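You operate a simulated robot arm through the tools that you are given. There is no shell and no other tool. Be economical: measure what you need, move in short steps, check, and stop when the job is done.

You run a simulated robot arm. Do the job below in one go: nothing can be reset, and whatever is moved stays where it is left.

Task
Clamp the long board at mark 29, then take off the clamp at mark 26; never let it go slack.
Fine: the clamp from spot 62 goes on the pad there, collar green; ease the old one and rack it.
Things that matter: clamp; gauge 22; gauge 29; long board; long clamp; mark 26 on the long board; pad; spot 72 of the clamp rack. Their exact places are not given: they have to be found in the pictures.

It is judged by the outcome, as a careful person would: the job done as asked, and still so three seconds after it is handed in. It fails if anything else is knocked over, pushed out of place, dropped, spilled or broken.

Robot
A 7-joint arm with a two-finger parallel gripper on a trunk, on a base that drives. Base frame: it is fixed to the floor where the robot stands at the start and does not move with it; the origin is under the middle of the robot, x ahead of it, y to its left, z up. Readings come in mm, rad, newtons and seconds.
With the tool pointing down near the work surface it reaches from about 240 to 720 mm from the robot's upright axis, wherever it stands. Its first joint turns from -2.007 to 2.007 rad. Places, roughly: clamp [500, 1250, 1000]; gauge 22 [600, 900, 800]; gauge 29 [500, 1600, 800]; long board [500, 1500, 1000]; mark 26 on the long board [500, 1300, 1000]; pad [500, 1750, 1000]; spot 72 of the clamp rack [500, 300, 600]. Payload 3.91 kg.
The TCP is the grasp point between the finger pads, 30 mm short of the fingertips. In the tool frame z runs along the fingers and y along their closing line. The gripper opens to 110 mm. The fingers are 20 mm wide and 10 mm thick; the gripper's body (48 by 112 mm) begins 55 mm behind the TCP.
Orientation is that of the tool frame in the base frame, as a unit quaternion [w, x, y, z]. With the fingers straight down and closing along the base's y, the tool's x points along the base's -x, its y along +y and its z along -z.

Tools
- The arm moves only by the tool jog_arm. Its argument "steps" is one flat list of numbers, 7 for each row, row after row: the shift along the base's x, y, z in units of 250 mm (1.0 is 250 mm), then the turn, a rotation vector about the base's x, y, z in units of 45 degrees (1.0 is 45 degrees), then the finger opening in mm, from 0 to 110. In form: [dx, dy, dz, ax, ay, az, jaw, dx, dy, dz, ax, ay, az, jaw, ...]. A call has 1 to 20 rows; each row is the pose to reach, as a shift and turn from the pose commanded when the call began. A call with a number of a shift or a turn outside -1 to 1 is refused whole. Each row takes 0.2 s and may step no farther than 50 mm and 0.15 rad from the row before; otherwise, or with a gripper value out of range, the whole call is refused. Where a pose cannot be reached the arm comes as near as it can. A force on the tool above 40 N (or 10 N above the force at the start of the call, whichever is more), or a blocked arm, ends the call early, and 0.2 s more pass. The fingers move at their own pace (about 108 mm/s each) and stop on an object; they squeeze with about 35 N. The grip force told is the motor's: it shows also when the fingers shut on nothing. Time passes only in rows, and 0.2 s behind the last, so rows that repeat a pose let the fingers close. The reply holds the time, the measured pose of the TCP, the force on the tool along the base axes, the opening and the grip force, in the units named above and with some noise, with the torque about the TCP (base axes, N m) and any sound that the robot's microphone picked up.
- Cameras (640 x 400 px; columns grow to the right, rows downward): "scene" is now at [16.6, 186.4, 1450.4]; the picture's right is [0.36, -0.93, 0.00], its down [-0.60, -0.23, -0.77] and it looks along [0.71, 0.28, -0.64] (base axes); focal length 214 px, centre (320, 200). "wrist" rides on the gripper at [72, 17, -103] in the tool frame; the picture's right is [-0.23, 0.97, 0.00], its down [-0.76, -0.18, -0.62] and it looks along [-0.61, -0.14, 0.78] (tool axes); focal length 222 px, centre (320, 200).
- capture(camera): a new picture of that camera. No time passes.
- lift_body(by): slides the trunk up (or, below 0, down) by that many mm; the arm and the scene camera ride with it, the base frame stays. It gives what a move gives, with no picture.
- base_move(legs): drives the robot by 1 to 6 legs, each [ahead, turn to the left] in mm and rad, along the robot's own axes; the way and the turn of a leg run together, so that a leg with both is an arc; at most 1500 mm and 3.142 rad a leg. The arm and the cameras ride along, it lands a little off, and it stops where it bumps. It gives what a move gives.
- aim_head(pan, tilt): turns the head with the scene camera to pan (to the left, within 2.705 rad either way) and tilt (down, from -0.506 to 1.204), counted from straight ahead of the robot. It gives what a move gives.
- probe_pixels(camera, pixels): for up to 12 pixels [column, row] of the newest picture of that camera ("zoom" is the newest enlarged one), the place [x, y, z] in the base frame of the surface seen there, good to about 2 mm, but the place of the scene camera against the robot may be out by one fixed shift of up to 12 mm in any direction. No time passes.
- inspect(camera, box): a new picture of the part [left, top, right, bottom] of that camera's present view, enlarged. No time passes.
- sign_off(): hands the job in; it is judged then, once.

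Go step by step. Measure first, check grasps and placings, and put right what went wrong. The budget is 80 turns and 52 pictures, counting those below and the enlarged ones. Unless the task says otherwise, let go and move clear before handing in, and close with one line.

The tools are called as a command line: name --argument value ..., lists and objects as JSON in quotes. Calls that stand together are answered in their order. jog_arm: Moves the arm, as the interface text tells. Its arguments: {"type":"object","properties":{"steps":{"type":"array","items":{"type":"number"}}},"required":["steps"]} The other tools are called the same way: lift_body (by) slides the trunk up or down; base_move (legs) drives the base; aim_head (pan, tilt) turns the head that bears the scene camera; capture (camera) takes a picture; probe_pixels (camera, pixels) gives the place of the surface under pixels of a picture; inspect (camera, box) takes an enlarged picture of a part of a camera's view; sign_off () hands the job in.

At the start:

```text
time: 0.0
position: [371.9, 290.3, 1296.1]
orientation: [0.0, 0.0, 1.0, 0.0]
ft_force: [-0.8, 0.4, -0.3]
torque: [-0.03, 0.03, -0.01]
finger_gap: 110.2
gripper_force: 0.1
trunk travel left (down, up): [-565.0, 425.0]
robot x, y, heading: [-1.4, -1.4, 0.001]
head pan, tilt: [0.37, 0.696]
```

scene: 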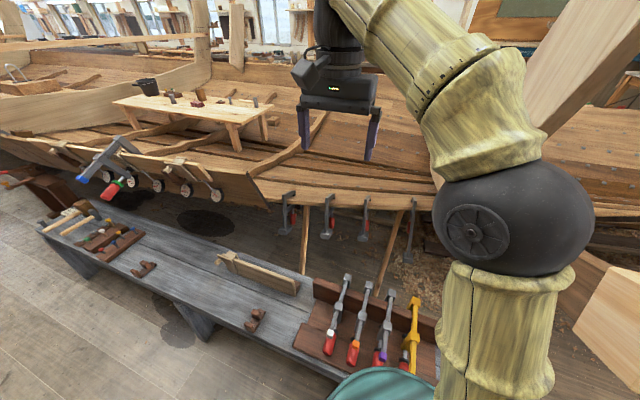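
wrist: 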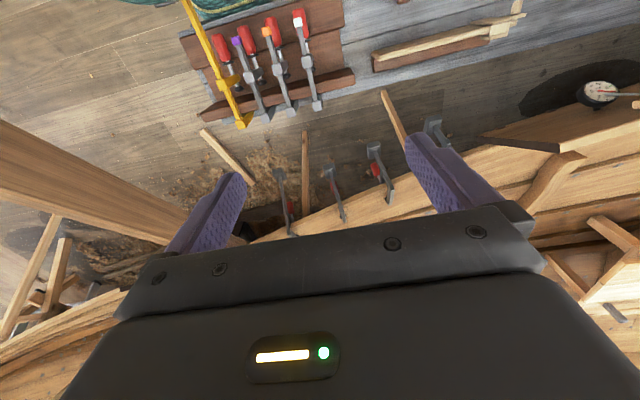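

The scene shows a rack of clamps (about 370,320), and a boat hull with a plank held by a clamp with gauges (about 110,165). I'll enlarge both.

inspect --camera "scene" --box '[290, 250, 450, 390]'

inspect --camera "scene" --box '[0, 60, 260, 230]'

```text
2.86 times, centred on (370, 320) of scene
```

zoom: 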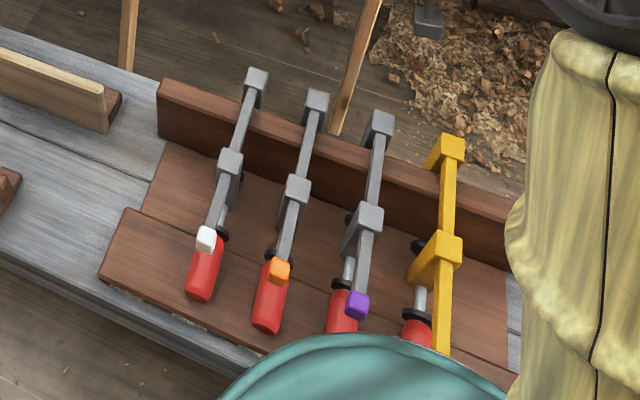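

```text
2.35 times, centred on (130, 145) of scene
```

zoom: 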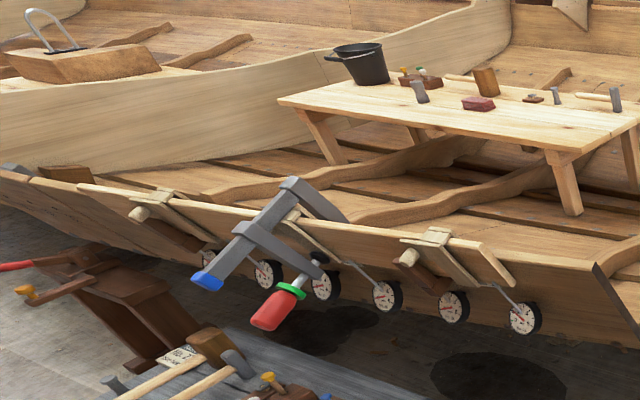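

The board, its clamp (blue end, green collar) and a row of gauges are visible far to the left. I'll probe key points and look with the head panned left.

probe_pixels --camera "zoom" --pixels '[[290, 185], [250, 235], [207, 280], [275, 310], [265, 275], [322, 285], [385, 297], [453, 307], [523, 318], [110, 190], [490, 250], [155, 205]]'

aim_head --pan 1.0 --tilt 0.55

capture --camera "scene"

```text
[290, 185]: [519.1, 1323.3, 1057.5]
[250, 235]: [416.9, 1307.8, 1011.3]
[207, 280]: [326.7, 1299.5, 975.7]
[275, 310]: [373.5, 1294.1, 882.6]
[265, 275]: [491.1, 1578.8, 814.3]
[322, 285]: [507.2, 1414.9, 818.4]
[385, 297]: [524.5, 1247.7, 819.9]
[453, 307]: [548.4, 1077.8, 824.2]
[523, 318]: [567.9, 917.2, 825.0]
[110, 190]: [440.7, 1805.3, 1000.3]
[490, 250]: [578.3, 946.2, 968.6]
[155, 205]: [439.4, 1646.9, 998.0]
```

```text
time: 1.0
position: [372.1, 290.4, 1295.5]
orientation: [0.0, 0.0, 1.0, 0.0]
ft_force: [0.0, 0.3, 0.2]
torque: [-0.02, -0.01, 0.03]
finger_gap: 109.9
gripper_force: 0.0
trunk travel left (down, up): [-565.0, 425.0]
robot x, y, heading: [0.5, -0.8, -0.003]
head pan, tilt: [1.0, 0.55]
```

```text
47 pictures are left
```

scene: 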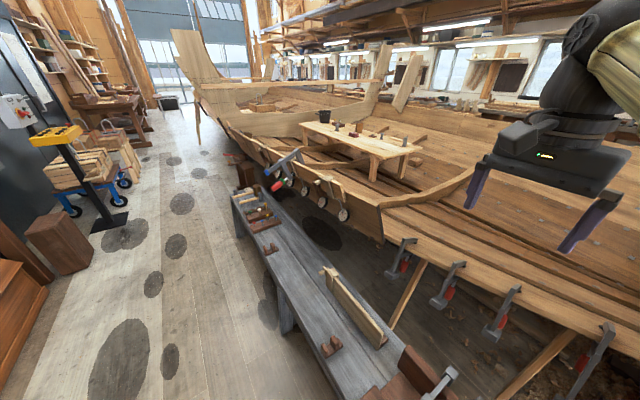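

There's a clear aisle on the left of the bench, along +y. I'll probe the bench edges, then the marks and gauges.

probe_pixels --camera "scene" --pixels '[[236, 205], [282, 290], [318, 350], [345, 395], [262, 190], [330, 268], [400, 345], [255, 215], [268, 250], [330, 345], [347, 310], [250, 150]]'

inspect --camera "scene" --box '[225, 120, 385, 250]'

```text
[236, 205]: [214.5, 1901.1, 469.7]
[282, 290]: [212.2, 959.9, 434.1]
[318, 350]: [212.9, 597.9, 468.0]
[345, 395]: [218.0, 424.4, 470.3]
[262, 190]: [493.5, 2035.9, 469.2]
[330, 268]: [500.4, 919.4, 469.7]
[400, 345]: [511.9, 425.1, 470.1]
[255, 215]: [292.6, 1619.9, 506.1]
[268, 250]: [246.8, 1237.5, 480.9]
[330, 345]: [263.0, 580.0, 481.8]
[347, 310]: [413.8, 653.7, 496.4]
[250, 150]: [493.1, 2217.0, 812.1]
```

```text
3.08 times, centred on (305, 185) of scene
```

zoom: 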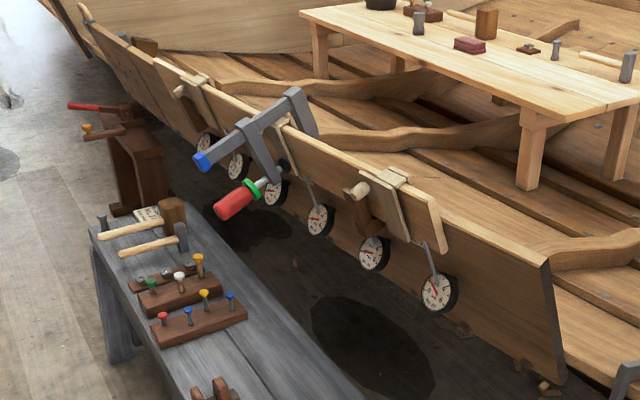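

Now a closer look at the rack for spot labels.

aim_head --pan 0.3 --tilt 1.1

inspect --camera "wrist" --box '[170, 0, 370, 140]'

capture --camera "scene"

```text
time: 2.1
position: [371.9, 289.9, 1295.8]
orientation: [0.0, 0.0, 1.0, 0.0]
ft_force: [-0.3, -0.1, -0.9]
torque: [0.0, 0.03, 0.02]
finger_gap: 109.8
gripper_force: 0.1
trunk travel left (down, up): [-565.0, 425.0]
robot x, y, heading: [0.1, -1.4, -0.001]
head pan, tilt: [0.3, 1.1]
```

```text
2.86 times, centred on (270, 70) of wrist
```

zoom: 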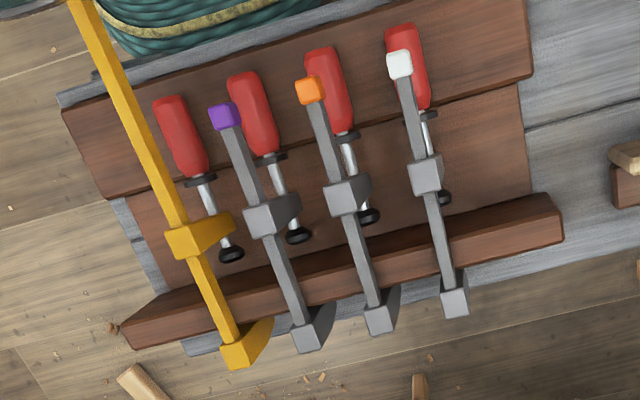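

```text
44 pictures are left
```

scene: 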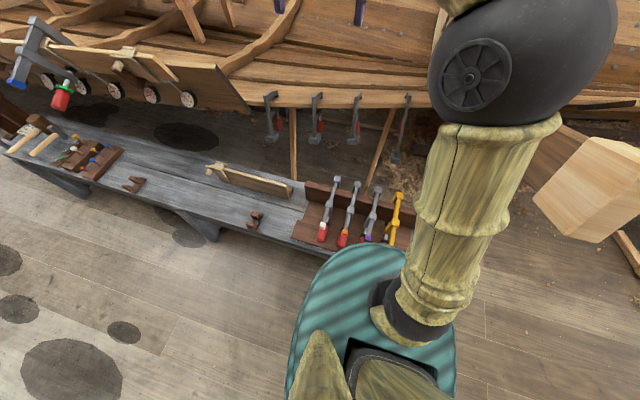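

inspect --camera "scene" --box '[285, 165, 425, 255]'

```text
4.44 times, centred on (355, 210) of scene
```

zoom: 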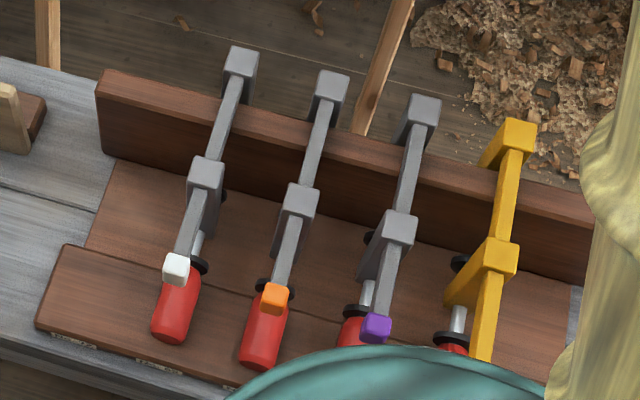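

Labels seem to sit on the rack's front face (zoom 75,340), too steep to read. I'll check what is behind the robot before backing up.

aim_head --pan 2.5 --tilt 0.6

capture --camera "scene"

```text
time: 4.2
position: [370.5, 289.3, 1296.6]
orientation: [0.0, 0.0, 1.0, 0.0]
ft_force: [-0.4, -0.2, -0.8]
torque: [-0.02, -0.01, -0.01]
finger_gap: 110.1
gripper_force: 0.1
trunk travel left (down, up): [-565.0, 425.0]
robot x, y, heading: [-1.8, 1.4, -0.002]
head pan, tilt: [2.499, 0.6]
```

```text
42 pictures are left
```

scene: 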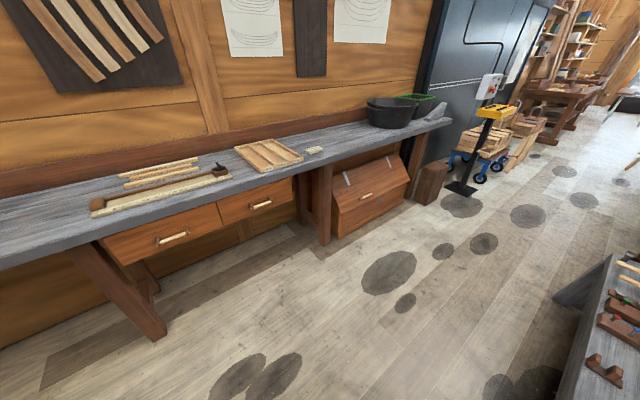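

probe_pixels --camera "scene" --pixels '[[50, 250], [250, 195], [165, 335], [330, 240], [380, 210], [420, 200], [460, 192], [200, 360]]'

base_move --legs '[[-350, 0]]'

aim_head --pan 0.3 --tilt 0.9

```text
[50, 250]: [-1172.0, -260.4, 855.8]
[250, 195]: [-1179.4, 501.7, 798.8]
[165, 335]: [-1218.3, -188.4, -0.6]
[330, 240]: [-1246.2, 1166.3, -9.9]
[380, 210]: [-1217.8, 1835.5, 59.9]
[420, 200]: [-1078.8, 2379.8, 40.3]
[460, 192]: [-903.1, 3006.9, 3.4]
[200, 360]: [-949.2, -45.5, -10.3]
```

```text
time: 6.4
position: [29.2, 288.3, 1295.4]
orientation: [0.001, 0.002, 1.0, 0.0]
ft_force: [-0.2, 1.1, -0.2]
torque: [0.04, -0.07, -0.01]
finger_gap: 110.2
gripper_force: 0.1
trunk travel left (down, up): [-565.0, 425.0]
robot x, y, heading: [-345.2, 1.2, -0.007]
head pan, tilt: [2.499, 0.6]
```

```text
time: 8.5
position: [29.3, 288.9, 1295.4]
orientation: [0.0, 0.003, 1.0, 0.0]
ft_force: [0.2, 0.6, 0.3]
torque: [0.0, -0.01, 0.02]
finger_gap: 109.9
gripper_force: 0.0
trunk travel left (down, up): [-565.0, 425.0]
robot x, y, heading: [-339.0, -0.1, -0.006]
head pan, tilt: [0.3, 0.901]
```

Backed up with room. Lower the trunk for a flatter view of the rack labels.

lift_body --by -300

aim_head --pan 0.1 --tilt 0.7

capture --camera "scene"

```text
time: 11.5
position: [30.6, 288.1, 995.5]
orientation: [0.001, 0.002, 1.0, 0.0]
ft_force: [0.0, 0.5, 0.5]
torque: [0.02, 0.03, 0.0]
finger_gap: 110.2
gripper_force: 0.0
trunk travel left (down, up): [-265.0, 725.0]
robot x, y, heading: [-343.0, 2.1, -0.003]
head pan, tilt: [0.3, 0.901]
```

```text
time: 12.2
position: [29.5, 287.9, 995.8]
orientation: [0.0, 0.002, 1.0, -0.001]
ft_force: [-0.2, -0.3, 0.1]
torque: [0.01, 0.01, 0.02]
finger_gap: 110.2
gripper_force: 0.1
trunk travel left (down, up): [-265.0, 725.0]
robot x, y, heading: [-344.2, 4.0, -0.004]
head pan, tilt: [0.099, 0.7]
```

```text
41 pictures are left
```

scene: 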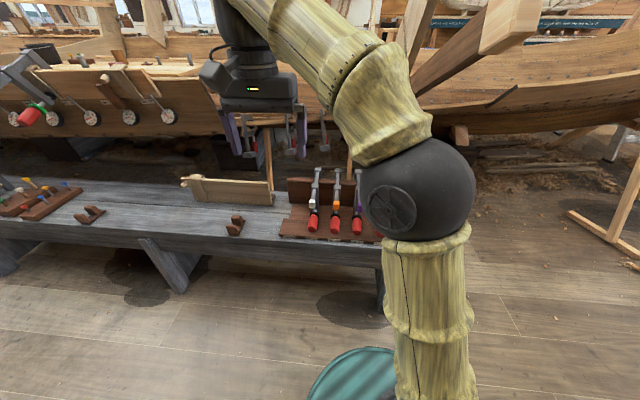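

inspect --camera "scene" --box '[270, 160, 400, 250]'

inspect --camera "scene" --box '[0, 30, 220, 170]'

```text
4.44 times, centred on (335, 205) of scene
```

zoom: 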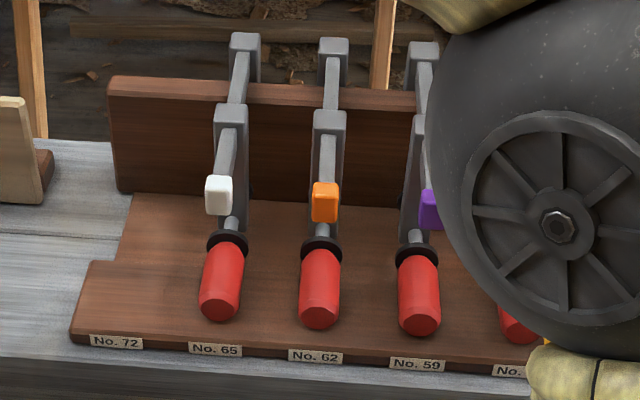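

```text
2.86 times, centred on (110, 100) of scene
```

zoom: 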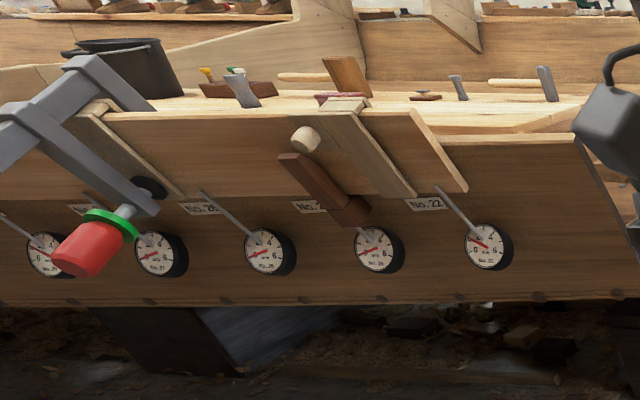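

Spot 62 holds the orange-capped clamp (zoom 325,200) and spot 72 is the empty slot at far left. I'll drive up closer and bring the gripper above for wrist views.

base_move --legs '[[260, 0]]'

aim_head --pan 0.45 --tilt 0.95

capture --camera "scene"

capture --camera "wrist"

```text
time: 14.0
position: [284.7, 286.7, 994.9]
orientation: [0.001, 0.003, 1.0, 0.0]
ft_force: [-0.2, -0.4, 0.0]
torque: [0.02, 0.01, 0.0]
finger_gap: 110.0
gripper_force: 0.0
trunk travel left (down, up): [-265.0, 725.0]
robot x, y, heading: [-86.6, -0.0, -0.005]
head pan, tilt: [0.099, 0.7]
```

```text
time: 14.9
position: [284.5, 286.9, 996.1]
orientation: [0.0, 0.003, 1.0, 0.0]
ft_force: [0.2, -0.4, 0.1]
torque: [0.04, 0.01, -0.01]
finger_gap: 110.3
gripper_force: 0.1
trunk travel left (down, up): [-265.0, 725.0]
robot x, y, heading: [-86.5, 1.9, -0.006]
head pan, tilt: [0.45, 0.949]
```

```text
38 pictures are left
```

scene: 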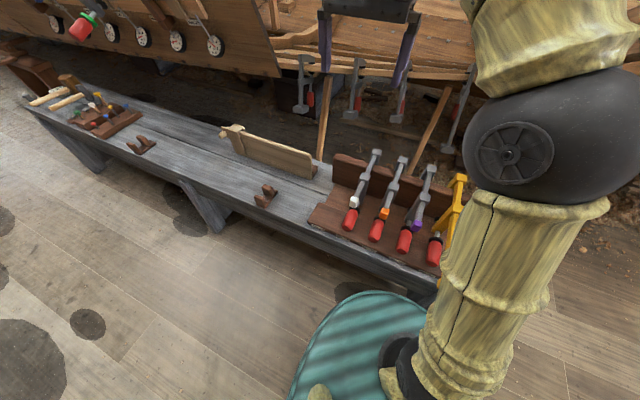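

```text
37 pictures are left
```

wrist: 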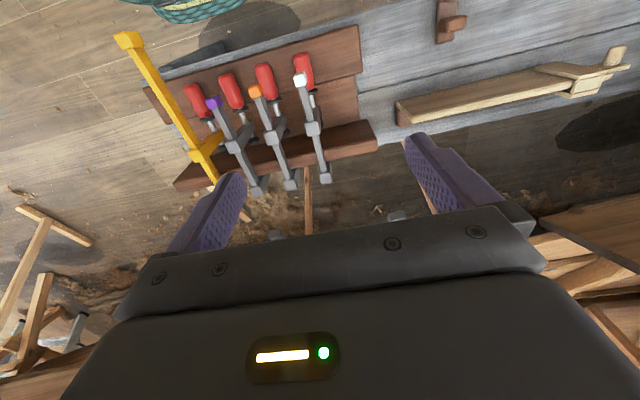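

inspect --camera "wrist" --box '[150, 40, 390, 200]'

```text
2.50 times, centred on (270, 120) of wrist
```

zoom: 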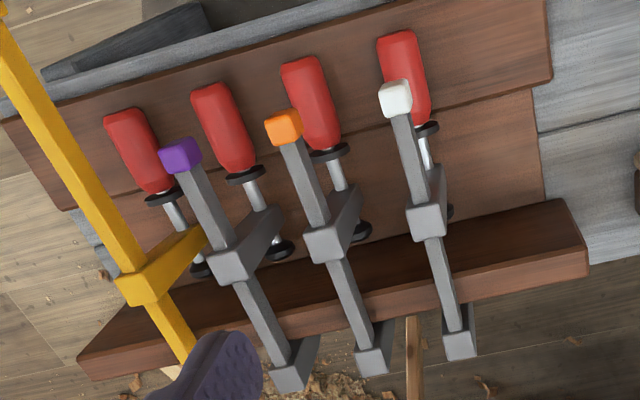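

probe_pixels --camera "zoom" --pixels '[[284, 130], [303, 180], [316, 215], [330, 243], [348, 300], [374, 360], [313, 100], [330, 153], [361, 230], [340, 185], [395, 100], [459, 345]]'

probe_pixels --camera "zoom" --pixels '[[540, 260], [540, 225], [470, 130], [475, 75], [410, 60], [427, 130], [426, 218], [446, 280], [432, 150], [500, 180], [520, 60], [300, 65]]'

```text
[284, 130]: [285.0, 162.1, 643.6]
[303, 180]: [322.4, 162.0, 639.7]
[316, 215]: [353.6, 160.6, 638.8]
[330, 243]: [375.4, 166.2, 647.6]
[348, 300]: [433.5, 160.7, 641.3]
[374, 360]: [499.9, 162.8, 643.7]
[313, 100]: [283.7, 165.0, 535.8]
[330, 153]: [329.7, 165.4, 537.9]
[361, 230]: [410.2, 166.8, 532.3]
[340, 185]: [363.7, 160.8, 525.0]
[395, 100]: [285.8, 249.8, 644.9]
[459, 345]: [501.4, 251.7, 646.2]
```

```text
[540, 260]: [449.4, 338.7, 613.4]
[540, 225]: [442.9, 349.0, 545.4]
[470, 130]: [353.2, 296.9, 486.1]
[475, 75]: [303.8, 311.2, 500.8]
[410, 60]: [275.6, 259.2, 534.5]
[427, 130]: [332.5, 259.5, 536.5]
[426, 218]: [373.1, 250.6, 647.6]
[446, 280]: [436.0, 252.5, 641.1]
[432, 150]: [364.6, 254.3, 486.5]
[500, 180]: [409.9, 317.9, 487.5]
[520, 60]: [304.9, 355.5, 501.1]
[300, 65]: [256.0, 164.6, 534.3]
```

The orange clamp's centerline is at y≈163, bar top z≈640, sliding jaw x≈375. I'll calibrate the scene camera against these wrist readings.

inspect --camera "scene" --box '[310, 140, 470, 260]'

```text
3.33 times, centred on (390, 200) of scene
```

zoom: 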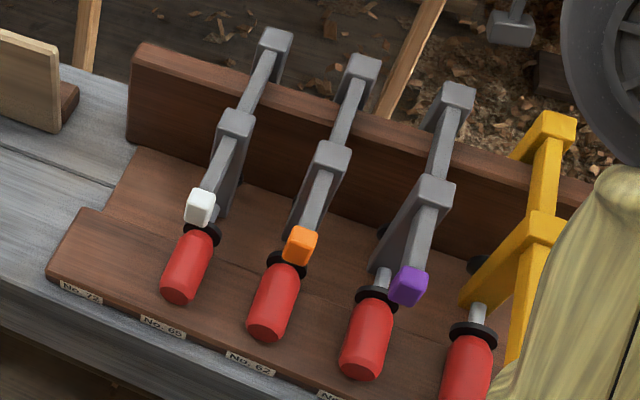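

probe_pixels --camera "zoom" --pixels '[[301, 238], [325, 185], [334, 153], [345, 110], [364, 64], [273, 300], [264, 325], [80, 292], [162, 328], [249, 363], [140, 105], [90, 215]]'

probe_pixels --camera "zoom" --pixels '[[238, 120], [202, 195], [315, 150], [352, 155], [332, 170], [290, 250], [303, 225], [318, 215], [170, 65], [100, 330], [140, 190], [290, 270]]'

```text
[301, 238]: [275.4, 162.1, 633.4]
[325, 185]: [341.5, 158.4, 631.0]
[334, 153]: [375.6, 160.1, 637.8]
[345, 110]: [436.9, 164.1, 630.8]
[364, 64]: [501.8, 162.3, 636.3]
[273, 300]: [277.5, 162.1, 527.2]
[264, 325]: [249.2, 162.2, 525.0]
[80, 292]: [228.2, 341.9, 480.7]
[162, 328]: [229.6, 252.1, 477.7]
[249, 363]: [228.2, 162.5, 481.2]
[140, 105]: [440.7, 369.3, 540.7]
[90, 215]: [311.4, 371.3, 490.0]
```

```text
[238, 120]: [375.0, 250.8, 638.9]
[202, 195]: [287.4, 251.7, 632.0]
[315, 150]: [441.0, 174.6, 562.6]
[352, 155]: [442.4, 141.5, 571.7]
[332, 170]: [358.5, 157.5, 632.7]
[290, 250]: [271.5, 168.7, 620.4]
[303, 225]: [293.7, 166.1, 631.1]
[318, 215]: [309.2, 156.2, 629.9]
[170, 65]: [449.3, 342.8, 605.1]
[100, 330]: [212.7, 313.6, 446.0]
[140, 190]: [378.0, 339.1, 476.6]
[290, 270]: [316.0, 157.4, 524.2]
```

Scene camera reads about 9.5 mm low in z and is otherwise good. I'll move above the orange clamp's sliding jaw (375,162.5).

jog_arm --steps '[0.05, -0.07, -0.14, 0, 0, 0, 80, 0.1, -0.14, -0.28, 0, 0, 0, 80, 0.15, -0.21, -0.42, 0, 0, 0, 80, 0.2, -0.28, -0.56, 0, 0, 0, 80, 0.26, -0.36, -0.7, 0, 0, 0, 80, 0.31, -0.43, -0.84, 0, 0, 0, 80, 0.362, -0.498, -1.0, 0, 0, 0, 80, 0.362, -0.498, -1.0, 0, 0, 0, 80]'

inspect --camera "wrist" --box '[140, 60, 460, 260]'

```text
time: 16.7
position: [377.5, 163.1, 746.6]
orientation: [0.001, 0.004, 1.0, -0.001]
ft_force: [0.2, -0.2, 0.5]
torque: [0.0, -0.02, -0.01]
finger_gap: 80.0
gripper_force: 0.0
trunk travel left (down, up): [-265.0, 725.0]
robot x, y, heading: [-89.8, -0.5, -0.005]
head pan, tilt: [0.45, 0.949]
```

```text
2.00 times, centred on (300, 160) of wrist
```

zoom: 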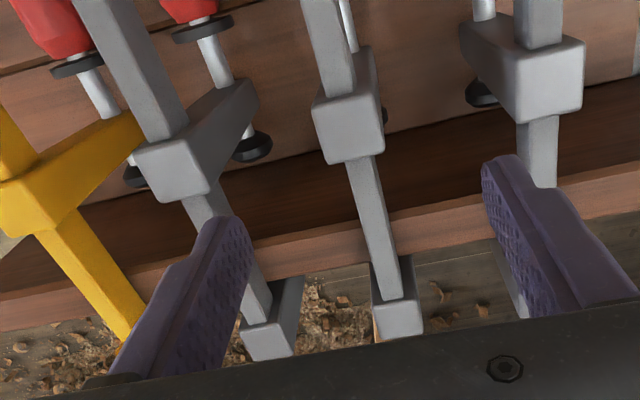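

probe_pixels --camera "zoom" --pixels '[[348, 129], [322, 130], [374, 122], [350, 157], [345, 103], [372, 205], [362, 205], [386, 205], [333, 50], [400, 320], [384, 210], [360, 170]]'

```text
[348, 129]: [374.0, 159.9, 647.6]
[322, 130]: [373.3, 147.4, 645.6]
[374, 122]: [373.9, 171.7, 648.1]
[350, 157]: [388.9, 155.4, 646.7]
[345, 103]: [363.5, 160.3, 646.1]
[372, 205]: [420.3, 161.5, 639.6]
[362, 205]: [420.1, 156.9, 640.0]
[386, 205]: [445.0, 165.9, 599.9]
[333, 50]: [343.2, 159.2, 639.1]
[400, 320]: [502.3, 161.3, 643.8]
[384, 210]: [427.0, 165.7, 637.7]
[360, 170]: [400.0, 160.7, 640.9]
```

Sliding jaw spans about x 361–390, y 147–173. Descend 120 mm and close.

jog_arm --steps '[-0.004, -0.006, -0.16, 0, 0, 0, 80, -0.004, -0.008, -0.32, 0, 0, 0, 80, -0.004, -0.008, -0.42, 0, 0, 0, 80, -0.004, -0.008, -0.488, 0, 0, 0, 80, -0.004, -0.008, -0.488, 0, 0, 0, 80]'

jog_arm --steps '[0, 0, 0, 0, 0, 0, 40, 0, 0, 0, 0, 0, 0, 10, 0, 0, 0, 0, 0, 0, 0, 0, 0, 0, 0, 0, 0, 0, 0, 0, 0, 0, 0, 0, 0]'

```text
time: 17.9
position: [374.2, 160.2, 624.1]
orientation: [0.0, 0.003, 1.0, 0.0]
ft_force: [0.1, -0.2, 0.3]
torque: [-0.01, 0.01, 0.02]
finger_gap: 80.2
gripper_force: 0.0
trunk travel left (down, up): [-265.0, 725.0]
robot x, y, heading: [-88.7, 1.2, -0.007]
head pan, tilt: [0.45, 0.949]
```

```text
time: 19.1
position: [376.7, 158.9, 623.6]
orientation: [0.0, 0.003, 1.0, 0.0]
ft_force: [-0.5, -3.1, 0.0]
torque: [-0.08, 0.03, -0.08]
finger_gap: 29.9
gripper_force: 35.1
trunk travel left (down, up): [-265.0, 725.0]
robot x, y, heading: [-87.5, 7.2, -0.008]
head pan, tilt: [0.45, 0.949]
```

Gripped at 30 mm. Lift slowly straight up.

jog_arm --steps '[0, 0.006, 0.04, 0, 0, 0, 0, 0, 0.006, 0.12, 0, 0, 0, 0, 0, 0.006, 0.24, 0, 0, 0, 0, 0, 0.006, 0.4, 0, 0, 0, 0, 0, 0.006, 0.58, 0, 0, 0, 0, 0, 0.006, 0.76, 0, 0, 0, 0, 0, 0.006, 0.94, 0, 0, 0, 0, 0, 0.006, 0.94, 0, 0, 0, 0]'

capture --camera "scene"

```text
time: 20.9
position: [373.5, 162.0, 859.4]
orientation: [0.0, 0.002, 1.0, -0.001]
ft_force: [-0.3, 0.8, -7.7]
torque: [-0.02, 0.26, 0.03]
finger_gap: 30.0
gripper_force: 34.8
trunk travel left (down, up): [-265.0, 725.0]
robot x, y, heading: [-81.8, 2.0, -0.004]
head pan, tilt: [0.45, 0.949]
```

```text
33 pictures are left
```

scene: 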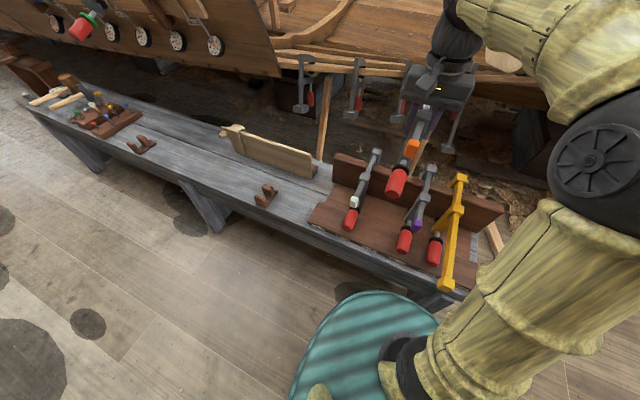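

Clamp held firmly (7.7 N, level). Back off, turn left, drive along the aisle to y≈1600, and turn back to face the hull.

base_move --legs '[[-250, 0], [0, 1.571], [1600, 0], [0, -1.571]]'

aim_head --pan 0.1 --tilt 0.4

capture --camera "scene"

```text
refused: 1600 is not a number from -1500 to 1500
```

```text
time: 21.8
position: [374.9, 162.9, 857.6]
orientation: [0.0, 0.004, 1.0, 0.0]
ft_force: [0.4, -0.7, -8.1]
torque: [0.0, 0.3, -0.03]
finger_gap: 30.1
gripper_force: 35.3
trunk travel left (down, up): [-265.0, 725.0]
robot x, y, heading: [-87.9, 2.0, -0.008]
head pan, tilt: [0.099, 0.4]
```

```text
32 pictures are left
```

scene: 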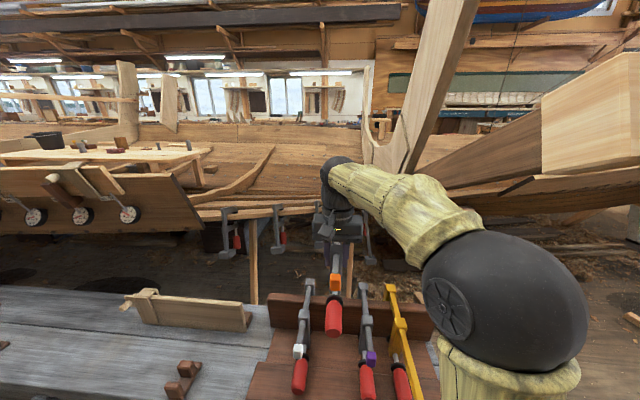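

The drive was refused for length; I'll split it.

base_move --legs '[[-250, 0], [0, 1.571], [800, 0], [800, 0], [0, -1.571]]'

aim_head --pan 0.15 --tilt 0.4

capture --camera "scene"

```text
time: 39.3
position: [68.2, 1775.7, 857.9]
orientation: [0.0, -0.002, 1.0, 0.0]
ft_force: [-0.5, 0.1, -8.0]
torque: [-0.01, 0.25, -0.04]
finger_gap: 30.1
gripper_force: 35.2
trunk travel left (down, up): [-265.0, 725.0]
robot x, y, heading: [-391.7, 1607.3, -0.002]
head pan, tilt: [0.099, 0.4]
```

```text
time: 39.9
position: [67.9, 1777.2, 857.0]
orientation: [0.001, -0.002, 1.0, 0.0]
ft_force: [-0.4, 0.4, -7.8]
torque: [0.0, 0.26, -0.02]
finger_gap: 29.9
gripper_force: 34.8
trunk travel left (down, up): [-265.0, 725.0]
robot x, y, heading: [-390.6, 1610.5, -0.001]
head pan, tilt: [0.15, 0.4]
```

```text
31 pictures are left
```

scene: 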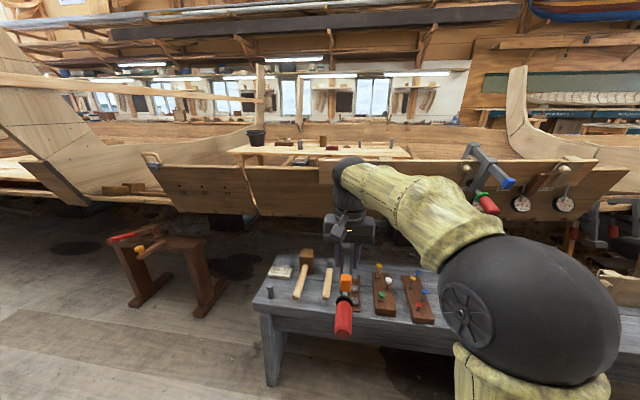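

The hand hides mark 29. I'll raise the trunk and shift the hand to the right.

lift_body --by 280

jog_arm --steps '[0, -0.18, 0, 0, 0, 0, 0, 0, -0.36, 0, 0, 0, 0, 0, 0, -0.54, 0, 0, 0, 0, 0, 0, -0.72, 0, 0, 0, 0, 0, 0, -0.9, 0, 0, 0, 0, 0, 0, -1, 0, 0, 0, 0, 0]'

aim_head --pan 0.0 --tilt 0.5

capture --camera "scene"

```text
time: 42.7
position: [67.8, 1776.1, 1137.6]
orientation: [0.001, -0.001, 1.0, 0.0]
ft_force: [-0.5, 0.2, -7.5]
torque: [0.03, 0.28, 0.0]
finger_gap: 30.0
gripper_force: 34.7
trunk travel left (down, up): [-545.0, 445.0]
robot x, y, heading: [-390.8, 1610.4, 0.003]
head pan, tilt: [0.15, 0.4]
```

```text
time: 44.1
position: [68.2, 1526.7, 1139.4]
orientation: [0.0, -0.002, 1.0, 0.001]
ft_force: [0.4, -1.2, -7.6]
torque: [-0.02, 0.31, 0.0]
finger_gap: 29.9
gripper_force: 34.9
trunk travel left (down, up): [-545.0, 445.0]
robot x, y, heading: [-390.4, 1612.8, 0.001]
head pan, tilt: [0.15, 0.4]
```

```text
time: 44.8
position: [67.3, 1528.7, 1139.7]
orientation: [0.001, -0.002, 1.0, 0.001]
ft_force: [0.1, 0.5, -7.5]
torque: [0.01, 0.29, 0.0]
finger_gap: 29.7
gripper_force: 35.5
trunk travel left (down, up): [-545.0, 445.0]
robot x, y, heading: [-394.0, 1611.1, 0.001]
head pan, tilt: [0.0, 0.499]
```

```text
30 pictures are left
```

scene: 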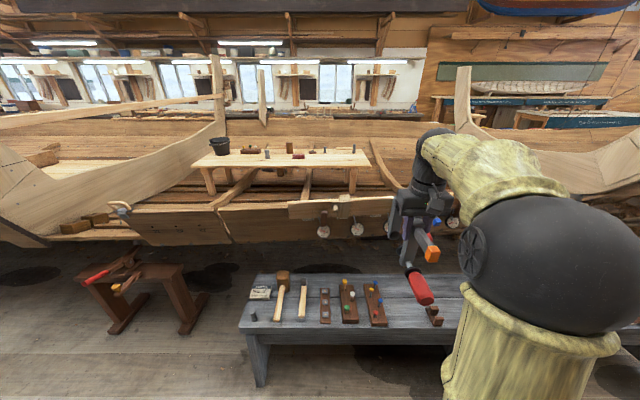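

inspect --camera "scene" --box '[270, 180, 410, 260]'

```text
4.57 times, centred on (340, 220) of scene
```

zoom: 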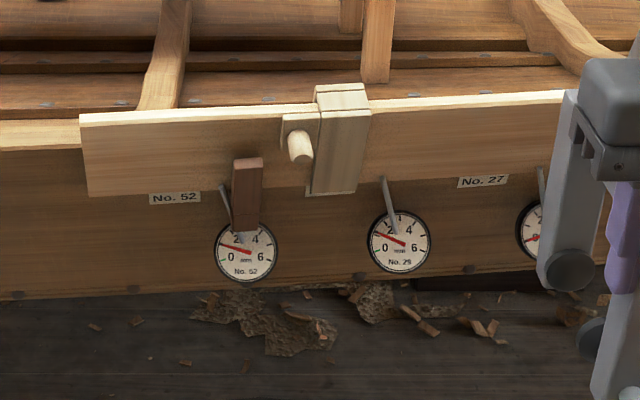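

probe_pixels --camera "zoom" --pixels '[[340, 90], [342, 103], [342, 125], [335, 180], [368, 90], [360, 150], [316, 150], [298, 148], [247, 175], [243, 220], [400, 240], [245, 250]]'

probe_pixels --camera "zoom" --pixels '[[420, 100], [430, 106], [430, 150], [430, 180], [483, 182], [175, 199], [200, 116], [200, 150], [200, 185], [420, 90], [342, 72], [440, 280]]'

inspect --camera "scene" --box '[310, 190, 370, 240]'

```text
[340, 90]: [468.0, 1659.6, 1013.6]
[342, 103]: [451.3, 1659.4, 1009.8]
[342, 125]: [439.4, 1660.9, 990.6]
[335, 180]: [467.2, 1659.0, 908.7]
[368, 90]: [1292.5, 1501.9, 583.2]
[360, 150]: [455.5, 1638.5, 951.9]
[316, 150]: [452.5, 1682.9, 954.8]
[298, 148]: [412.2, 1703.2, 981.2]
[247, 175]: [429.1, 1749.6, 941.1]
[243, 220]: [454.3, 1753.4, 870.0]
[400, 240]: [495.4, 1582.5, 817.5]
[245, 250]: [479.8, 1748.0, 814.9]
```

```text
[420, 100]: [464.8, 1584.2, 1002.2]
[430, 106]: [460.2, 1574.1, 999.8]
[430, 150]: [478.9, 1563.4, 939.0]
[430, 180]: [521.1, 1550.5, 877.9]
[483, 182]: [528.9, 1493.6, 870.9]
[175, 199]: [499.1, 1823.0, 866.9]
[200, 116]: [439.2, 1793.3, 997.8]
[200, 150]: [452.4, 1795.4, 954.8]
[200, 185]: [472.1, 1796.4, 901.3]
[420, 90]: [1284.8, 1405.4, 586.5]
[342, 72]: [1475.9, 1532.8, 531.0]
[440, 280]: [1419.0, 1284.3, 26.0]
```

```text
8.00 times, centred on (340, 215) of scene
```

zoom: 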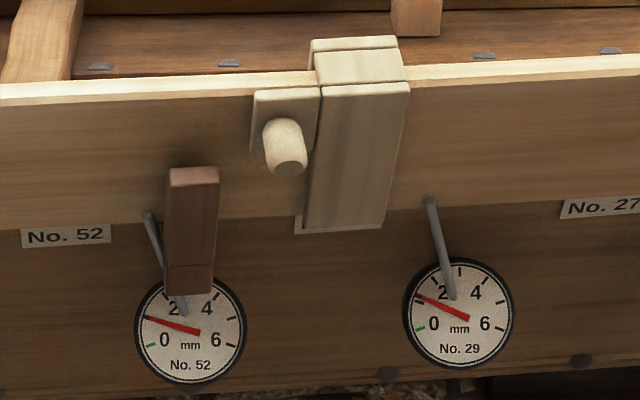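

Gauge 29 sits at y≈1581 with its mark behind the pad at y≈1660 (zoom 355,150), same offset as the other labels. I'll probe the pad's top and back, and look at the held clamp with the wrist camera.

probe_pixels --camera "zoom" --pixels '[[350, 42], [358, 60], [360, 76], [362, 90], [358, 110], [345, 215], [305, 225], [340, 50], [400, 50], [286, 168], [284, 130], [258, 120]]'

capture --camera "wrist"

```text
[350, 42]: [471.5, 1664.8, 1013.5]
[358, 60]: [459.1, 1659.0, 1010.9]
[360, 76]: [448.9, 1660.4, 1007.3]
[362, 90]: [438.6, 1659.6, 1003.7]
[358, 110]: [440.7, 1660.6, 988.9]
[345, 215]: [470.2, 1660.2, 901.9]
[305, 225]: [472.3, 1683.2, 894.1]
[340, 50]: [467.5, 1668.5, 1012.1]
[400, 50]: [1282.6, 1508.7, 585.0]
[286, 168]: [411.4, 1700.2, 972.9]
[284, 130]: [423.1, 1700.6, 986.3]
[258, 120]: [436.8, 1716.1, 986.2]
```

```text
27 pictures are left
```

wrist: 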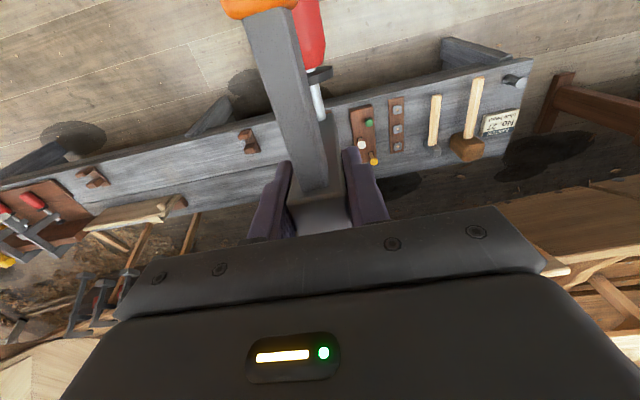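

Pad front face top ≈(438,1660,1013) true, back edge ≈(473,…,1023), tilted about 19°. I'll measure the held clamp's jaw faces from the same scene picture.

probe_pixels --camera "scene" --pixels '[[394.7, 235.3], [392.5, 209], [391.5, 225], [399.7, 249.5], [401.5, 258], [430, 254], [420, 290], [398, 200], [394, 239], [403, 240], [410, 268], [399, 253]]'

inspect --camera "scene" --box '[375, 180, 455, 310]'

```text
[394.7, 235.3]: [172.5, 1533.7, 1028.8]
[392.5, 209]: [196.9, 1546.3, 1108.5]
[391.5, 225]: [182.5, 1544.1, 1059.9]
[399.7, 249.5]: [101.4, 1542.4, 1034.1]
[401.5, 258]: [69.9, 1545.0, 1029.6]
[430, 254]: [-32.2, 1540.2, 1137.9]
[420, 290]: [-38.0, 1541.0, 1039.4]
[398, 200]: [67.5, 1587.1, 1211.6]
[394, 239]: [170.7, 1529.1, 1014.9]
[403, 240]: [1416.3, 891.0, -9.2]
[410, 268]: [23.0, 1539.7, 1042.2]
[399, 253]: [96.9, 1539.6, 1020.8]
```

```text
3.08 times, centred on (415, 245) of scene
```

zoom: 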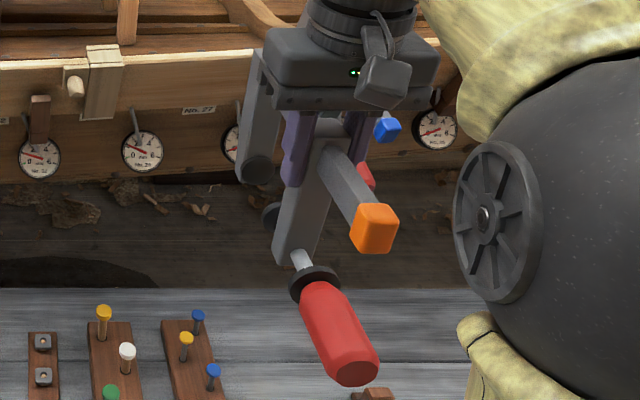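

Held clamp: fixed pad face +104 mm ahead of the TCP, spindle pad about +38, axis −106. I'll tilt the clamp to the board's angle (19° up, 5° yaw) and shift to y≈1650.

jog_arm --steps '[0, 0.08, 0.005, 0.0033, -0.0692, 0.0198, 0, 0, 0.16, 0.01, 0.0065, -0.1385, 0.0397, 0, 0, 0.24, 0.015, 0.0098, -0.2077, 0.0595, 0, 0, 0.33, 0.02, 0.0131, -0.2769, 0.0793, 0, 0, 0.41, 0.025, 0.0163, -0.3462, 0.0992, 0, 0, 0.49, 0.03, 0.0196, -0.4154, 0.119, 0, 0, 0.49, 0.03, 0.0196, -0.4154, 0.119, 0]'

base_move --legs '[[235, 0]]'

aim_head --pan -0.15 --tilt 0.75

capture --camera "scene"

```text
time: 46.4
position: [68.2, 1649.6, 1145.3]
orientation: [0.162, -0.048, 0.986, 0.008]
ft_force: [0.7, 0.8, -8.0]
torque: [-0.06, 0.35, 0.01]
finger_gap: 30.0
gripper_force: 35.3
trunk travel left (down, up): [-545.0, 445.0]
robot x, y, heading: [-395.8, 1609.2, 0.002]
head pan, tilt: [0.0, 0.499]
```

```text
time: 48.2
position: [305.9, 1649.9, 1145.4]
orientation: [0.162, -0.048, 0.986, 0.007]
ft_force: [0.4, 0.1, -8.1]
torque: [-0.05, 0.37, -0.02]
finger_gap: 29.9
gripper_force: 35.4
trunk travel left (down, up): [-545.0, 445.0]
robot x, y, heading: [-158.9, 1610.4, -0.001]
head pan, tilt: [0.0, 0.499]
```

```text
time: 49.0
position: [305.2, 1647.9, 1144.8]
orientation: [0.161, -0.048, 0.986, 0.008]
ft_force: [0.2, -0.2, -7.5]
torque: [-0.05, 0.36, 0.04]
finger_gap: 29.6
gripper_force: 35.7
trunk travel left (down, up): [-545.0, 445.0]
robot x, y, heading: [-154.5, 1610.5, 0.0]
head pan, tilt: [-0.15, 0.75]
```

```text
25 pictures are left
```

scene: 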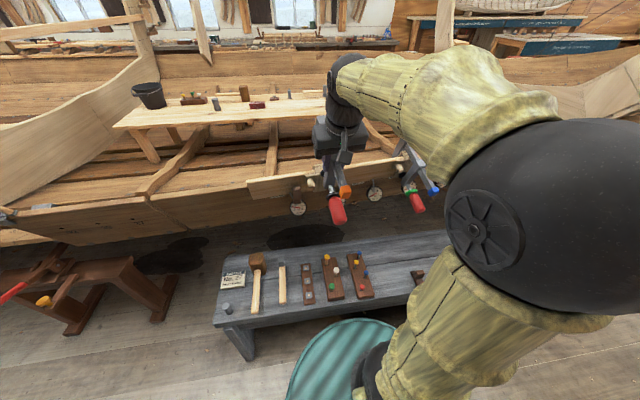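

inspect --camera "scene" --box '[280, 120, 380, 230]'

inspect --camera "scene" --box '[365, 130, 455, 225]'

```text
3.64 times, centred on (330, 175) of scene
```

zoom: 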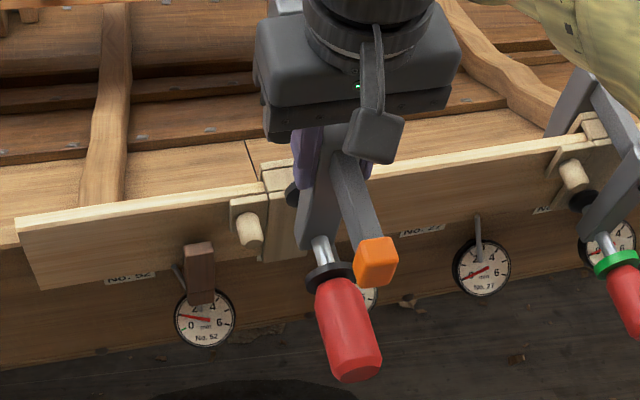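

```text
4.21 times, centred on (410, 178) of scene
```

zoom: 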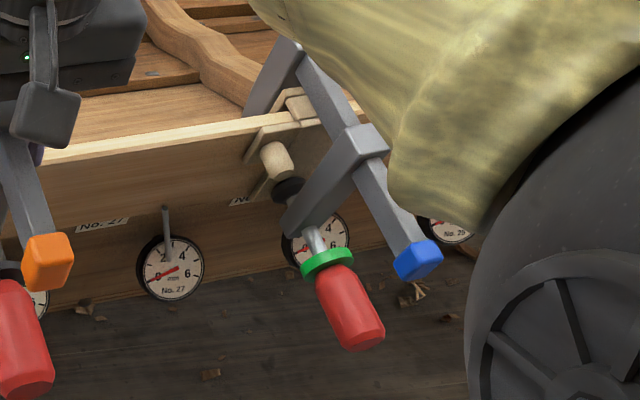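

probe_pixels --camera "zoom" --pixels '[[290, 48], [301, 103], [270, 95], [360, 138], [288, 188], [327, 262], [360, 325], [418, 258], [278, 160], [310, 120], [340, 110], [318, 245]]'

```text
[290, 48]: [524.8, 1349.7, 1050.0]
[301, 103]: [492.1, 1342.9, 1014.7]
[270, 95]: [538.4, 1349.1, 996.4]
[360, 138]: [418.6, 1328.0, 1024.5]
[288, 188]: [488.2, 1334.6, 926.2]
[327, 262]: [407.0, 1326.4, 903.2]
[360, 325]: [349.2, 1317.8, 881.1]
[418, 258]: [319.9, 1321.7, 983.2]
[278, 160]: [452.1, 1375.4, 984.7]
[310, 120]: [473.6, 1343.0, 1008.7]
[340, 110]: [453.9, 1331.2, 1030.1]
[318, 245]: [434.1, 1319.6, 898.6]
```

probe_pixels --camera "scene" --pixels '[[317.9, 170.6], [317.6, 167.6], [319, 186], [319, 178], [310.8, 183.8], [296.5, 188.7], [283.3, 182], [343.5, 193], [340, 160], [336, 240], [325.5, 181], [313.5, 180]]'

```text
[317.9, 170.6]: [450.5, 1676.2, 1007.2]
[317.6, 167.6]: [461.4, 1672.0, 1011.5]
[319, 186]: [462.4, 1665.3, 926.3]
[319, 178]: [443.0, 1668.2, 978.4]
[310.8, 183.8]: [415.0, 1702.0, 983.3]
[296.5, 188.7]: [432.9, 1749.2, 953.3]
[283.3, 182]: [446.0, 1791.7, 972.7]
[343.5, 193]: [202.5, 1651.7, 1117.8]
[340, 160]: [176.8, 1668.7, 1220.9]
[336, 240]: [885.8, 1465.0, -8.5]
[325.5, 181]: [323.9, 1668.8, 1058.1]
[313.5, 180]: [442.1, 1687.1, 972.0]
```

Positions agree with the earlier survey. Move to directly above the pad, then lower the jaws 95 mm along the board's slope and check.

jog_arm --steps '[0.06, 0.002, 0.004, 0, 0, 0, 0, 0.128, 0.004, 0.008, 0, 0, 0, 0, 0.15, 0.006, -0.055, 0, 0, 0, 0, 0.18, 0.008, -0.145, 0, 0, 0, 0, 0.21, 0.01, -0.235, 0, 0, 0, 0, 0.235, 0.014, -0.31, 0, 0, 0, 0, 0.256, 0.016, -0.371, 0, 0, 0, 0, 0.256, 0.016, -0.371, 0, 0, 0, 0]'

inspect --camera "scene" --box '[280, 120, 380, 230]'

```text
time: 50.8
position: [368.8, 1653.9, 1052.8]
orientation: [0.162, -0.048, 0.986, 0.008]
ft_force: [0.3, -0.1, -7.9]
torque: [-0.05, 0.41, -0.06]
finger_gap: 29.9
gripper_force: 34.7
trunk travel left (down, up): [-545.0, 445.0]
robot x, y, heading: [-157.9, 1611.2, 0.001]
head pan, tilt: [-0.15, 0.75]
```

```text
3.64 times, centred on (330, 175) of scene
```

zoom: 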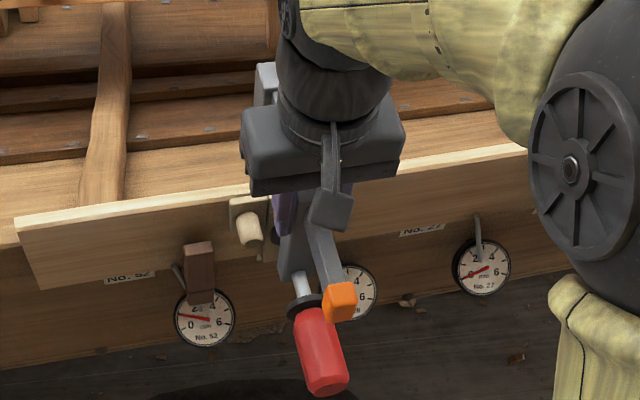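

No contact (force unchanged). Lower the remaining ~47 mm in small rows.

jog_arm --steps '[0.016, 0.001, -0.047, 0, 0, 0, 0, 0.032, 0.003, -0.094, 0, 0, 0, 0, 0.045, 0.004, -0.133, 0, 0, 0, 0, 0.052, 0.005, -0.155, 0, 0, 0, 0, 0.058, 0.005, -0.172, 0, 0, 0, 0, 0.062, 0.006, -0.185, 0, 0, 0, 0, 0.062, 0.006, -0.185, 0, 0, 0, 0]'

inspect --camera "scene" --box '[280, 130, 380, 230]'

```text
time: 52.4
position: [385.2, 1653.9, 1006.1]
orientation: [0.162, -0.047, 0.986, 0.008]
ft_force: [8.2, 1.3, -3.3]
torque: [0.0, -0.6, -0.14]
finger_gap: 29.8
gripper_force: 34.8
trunk travel left (down, up): [-545.0, 445.0]
robot x, y, heading: [-156.7, 1613.5, -0.0]
head pan, tilt: [-0.15, 0.75]
```

```text
4.00 times, centred on (330, 180) of scene
```

zoom: 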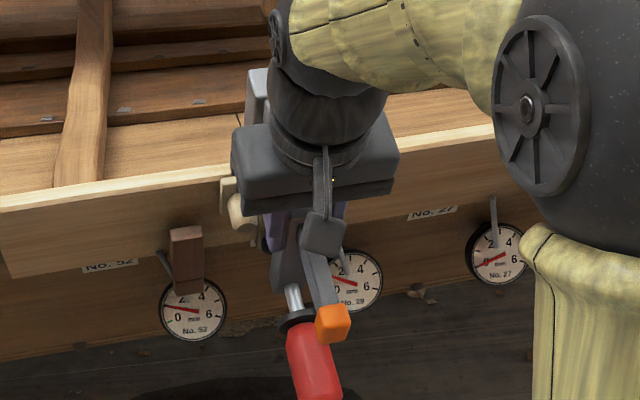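

The fixed pad is now touching the back of the planking (push +x, 8 N). I'll ease forward 3 mm along the bar, then settle down until the bar rests on the pad.

jog_arm --steps '[0.0113, 0.001, 0.0038, 0, 0, 0, 0, 0.0126, 0.0012, 0, 0, 0, 0, 0, 0.0138, 0.0013, -0.0038, 0, 0, 0, 0, 0.0138, 0.0013, -0.0038, 0, 0, 0, 0]'

```text
time: 53.4
position: [387.1, 1654.5, 1006.5]
orientation: [0.161, -0.047, 0.986, 0.008]
ft_force: [-0.8, -0.2, -7.7]
torque: [-0.06, 0.37, 0.02]
finger_gap: 30.0
gripper_force: 35.1
trunk travel left (down, up): [-545.0, 445.0]
robot x, y, heading: [-158.7, 1608.2, 0.001]
head pan, tilt: [-0.15, 0.75]
```

Free again, not seated. Step down 8 mm along the slope.

jog_arm --steps '[0.0026, 0.0002, -0.0076, 0, 0, 0, 0, 0.0051, 0.0005, -0.0152, 0, 0, 0, 0, 0.0077, 0.0007, -0.0227, 0, 0, 0, 0, 0.0102, 0.001, -0.0303, 0, 0, 0, 0, 0.0102, 0.001, -0.0303, 0, 0, 0, 0]'

```text
time: 54.6
position: [387.9, 1655.2, 1000.5]
orientation: [0.165, -0.047, 0.985, 0.008]
ft_force: [-6.3, 1.1, 17.6]
torque: [-0.51, -0.53, -0.15]
finger_gap: 30.1
gripper_force: 35.2
trunk travel left (down, up): [-545.0, 445.0]
robot x, y, heading: [-156.7, 1612.1, -0.0]
head pan, tilt: [-0.15, 0.75]
```

Bar is seated (≈25 N). Ease up 3 mm, then slide in along the bar until the spindle pad meets the pad's front.

jog_arm --steps '[-0.0038, -0.0004, 0.0114, 0, 0, 0, 0, -0.0038, -0.0004, 0.0114, 0, 0, 0, 0, 0.0113, 0.001, 0.0165, 0, 0, 0, 0, 0.0226, 0.0025, 0.0217, 0, 0, 0, 0, 0.0302, 0.003, 0.0242, 0, 0, 0, 0, 0.0302, 0.003, 0.0242, 0, 0, 0, 0]'

```text
time: 56.0
position: [394.7, 1655.6, 1005.2]
orientation: [0.163, -0.048, 0.985, 0.009]
ft_force: [-13.9, -1.8, -4.9]
torque: [-0.25, 0.75, 0.01]
finger_gap: 30.1
gripper_force: 35.0
trunk travel left (down, up): [-545.0, 445.0]
robot x, y, heading: [-158.0, 1607.7, -0.003]
head pan, tilt: [-0.15, 0.75]
```

Spindle pad is touching the pad front. Relieve 1 mm and open slightly (to 44 mm, to clear the dowel).

jog_arm --steps '[-0.0032, -0.0003, -0.003, 0, 0, 0, 0, -0.0032, -0.0003, -0.005, 0, 0, 0, 0, -0.0032, -0.0003, -0.005, 0, 0, 0, 34, -0.0032, -0.0003, -0.005, 0, 0, 0, 44, -0.0032, -0.0003, -0.005, 0, 0, 0, 44]'

inspect --camera "scene" --box '[280, 130, 380, 230]'

```text
time: 57.2
position: [396.6, 1655.5, 1003.7]
orientation: [0.162, -0.048, 0.986, 0.008]
ft_force: [-0.8, 0.7, 0.5]
torque: [-0.02, -0.01, 0.04]
finger_gap: 44.0
gripper_force: 0.1
trunk travel left (down, up): [-545.0, 445.0]
robot x, y, heading: [-157.8, 1610.3, 0.008]
head pan, tilt: [-0.15, 0.75]
```

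```text
4.00 times, centred on (330, 180) of scene
```

zoom: 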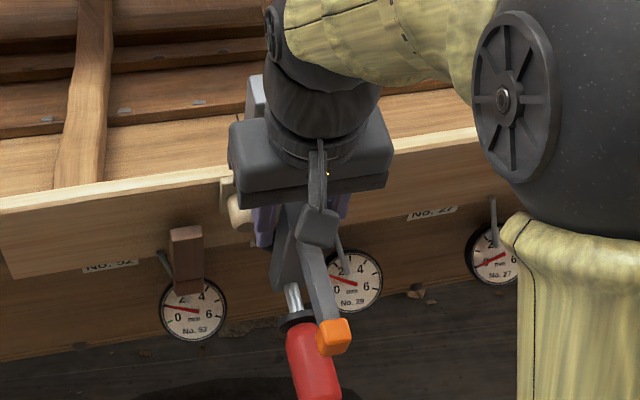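

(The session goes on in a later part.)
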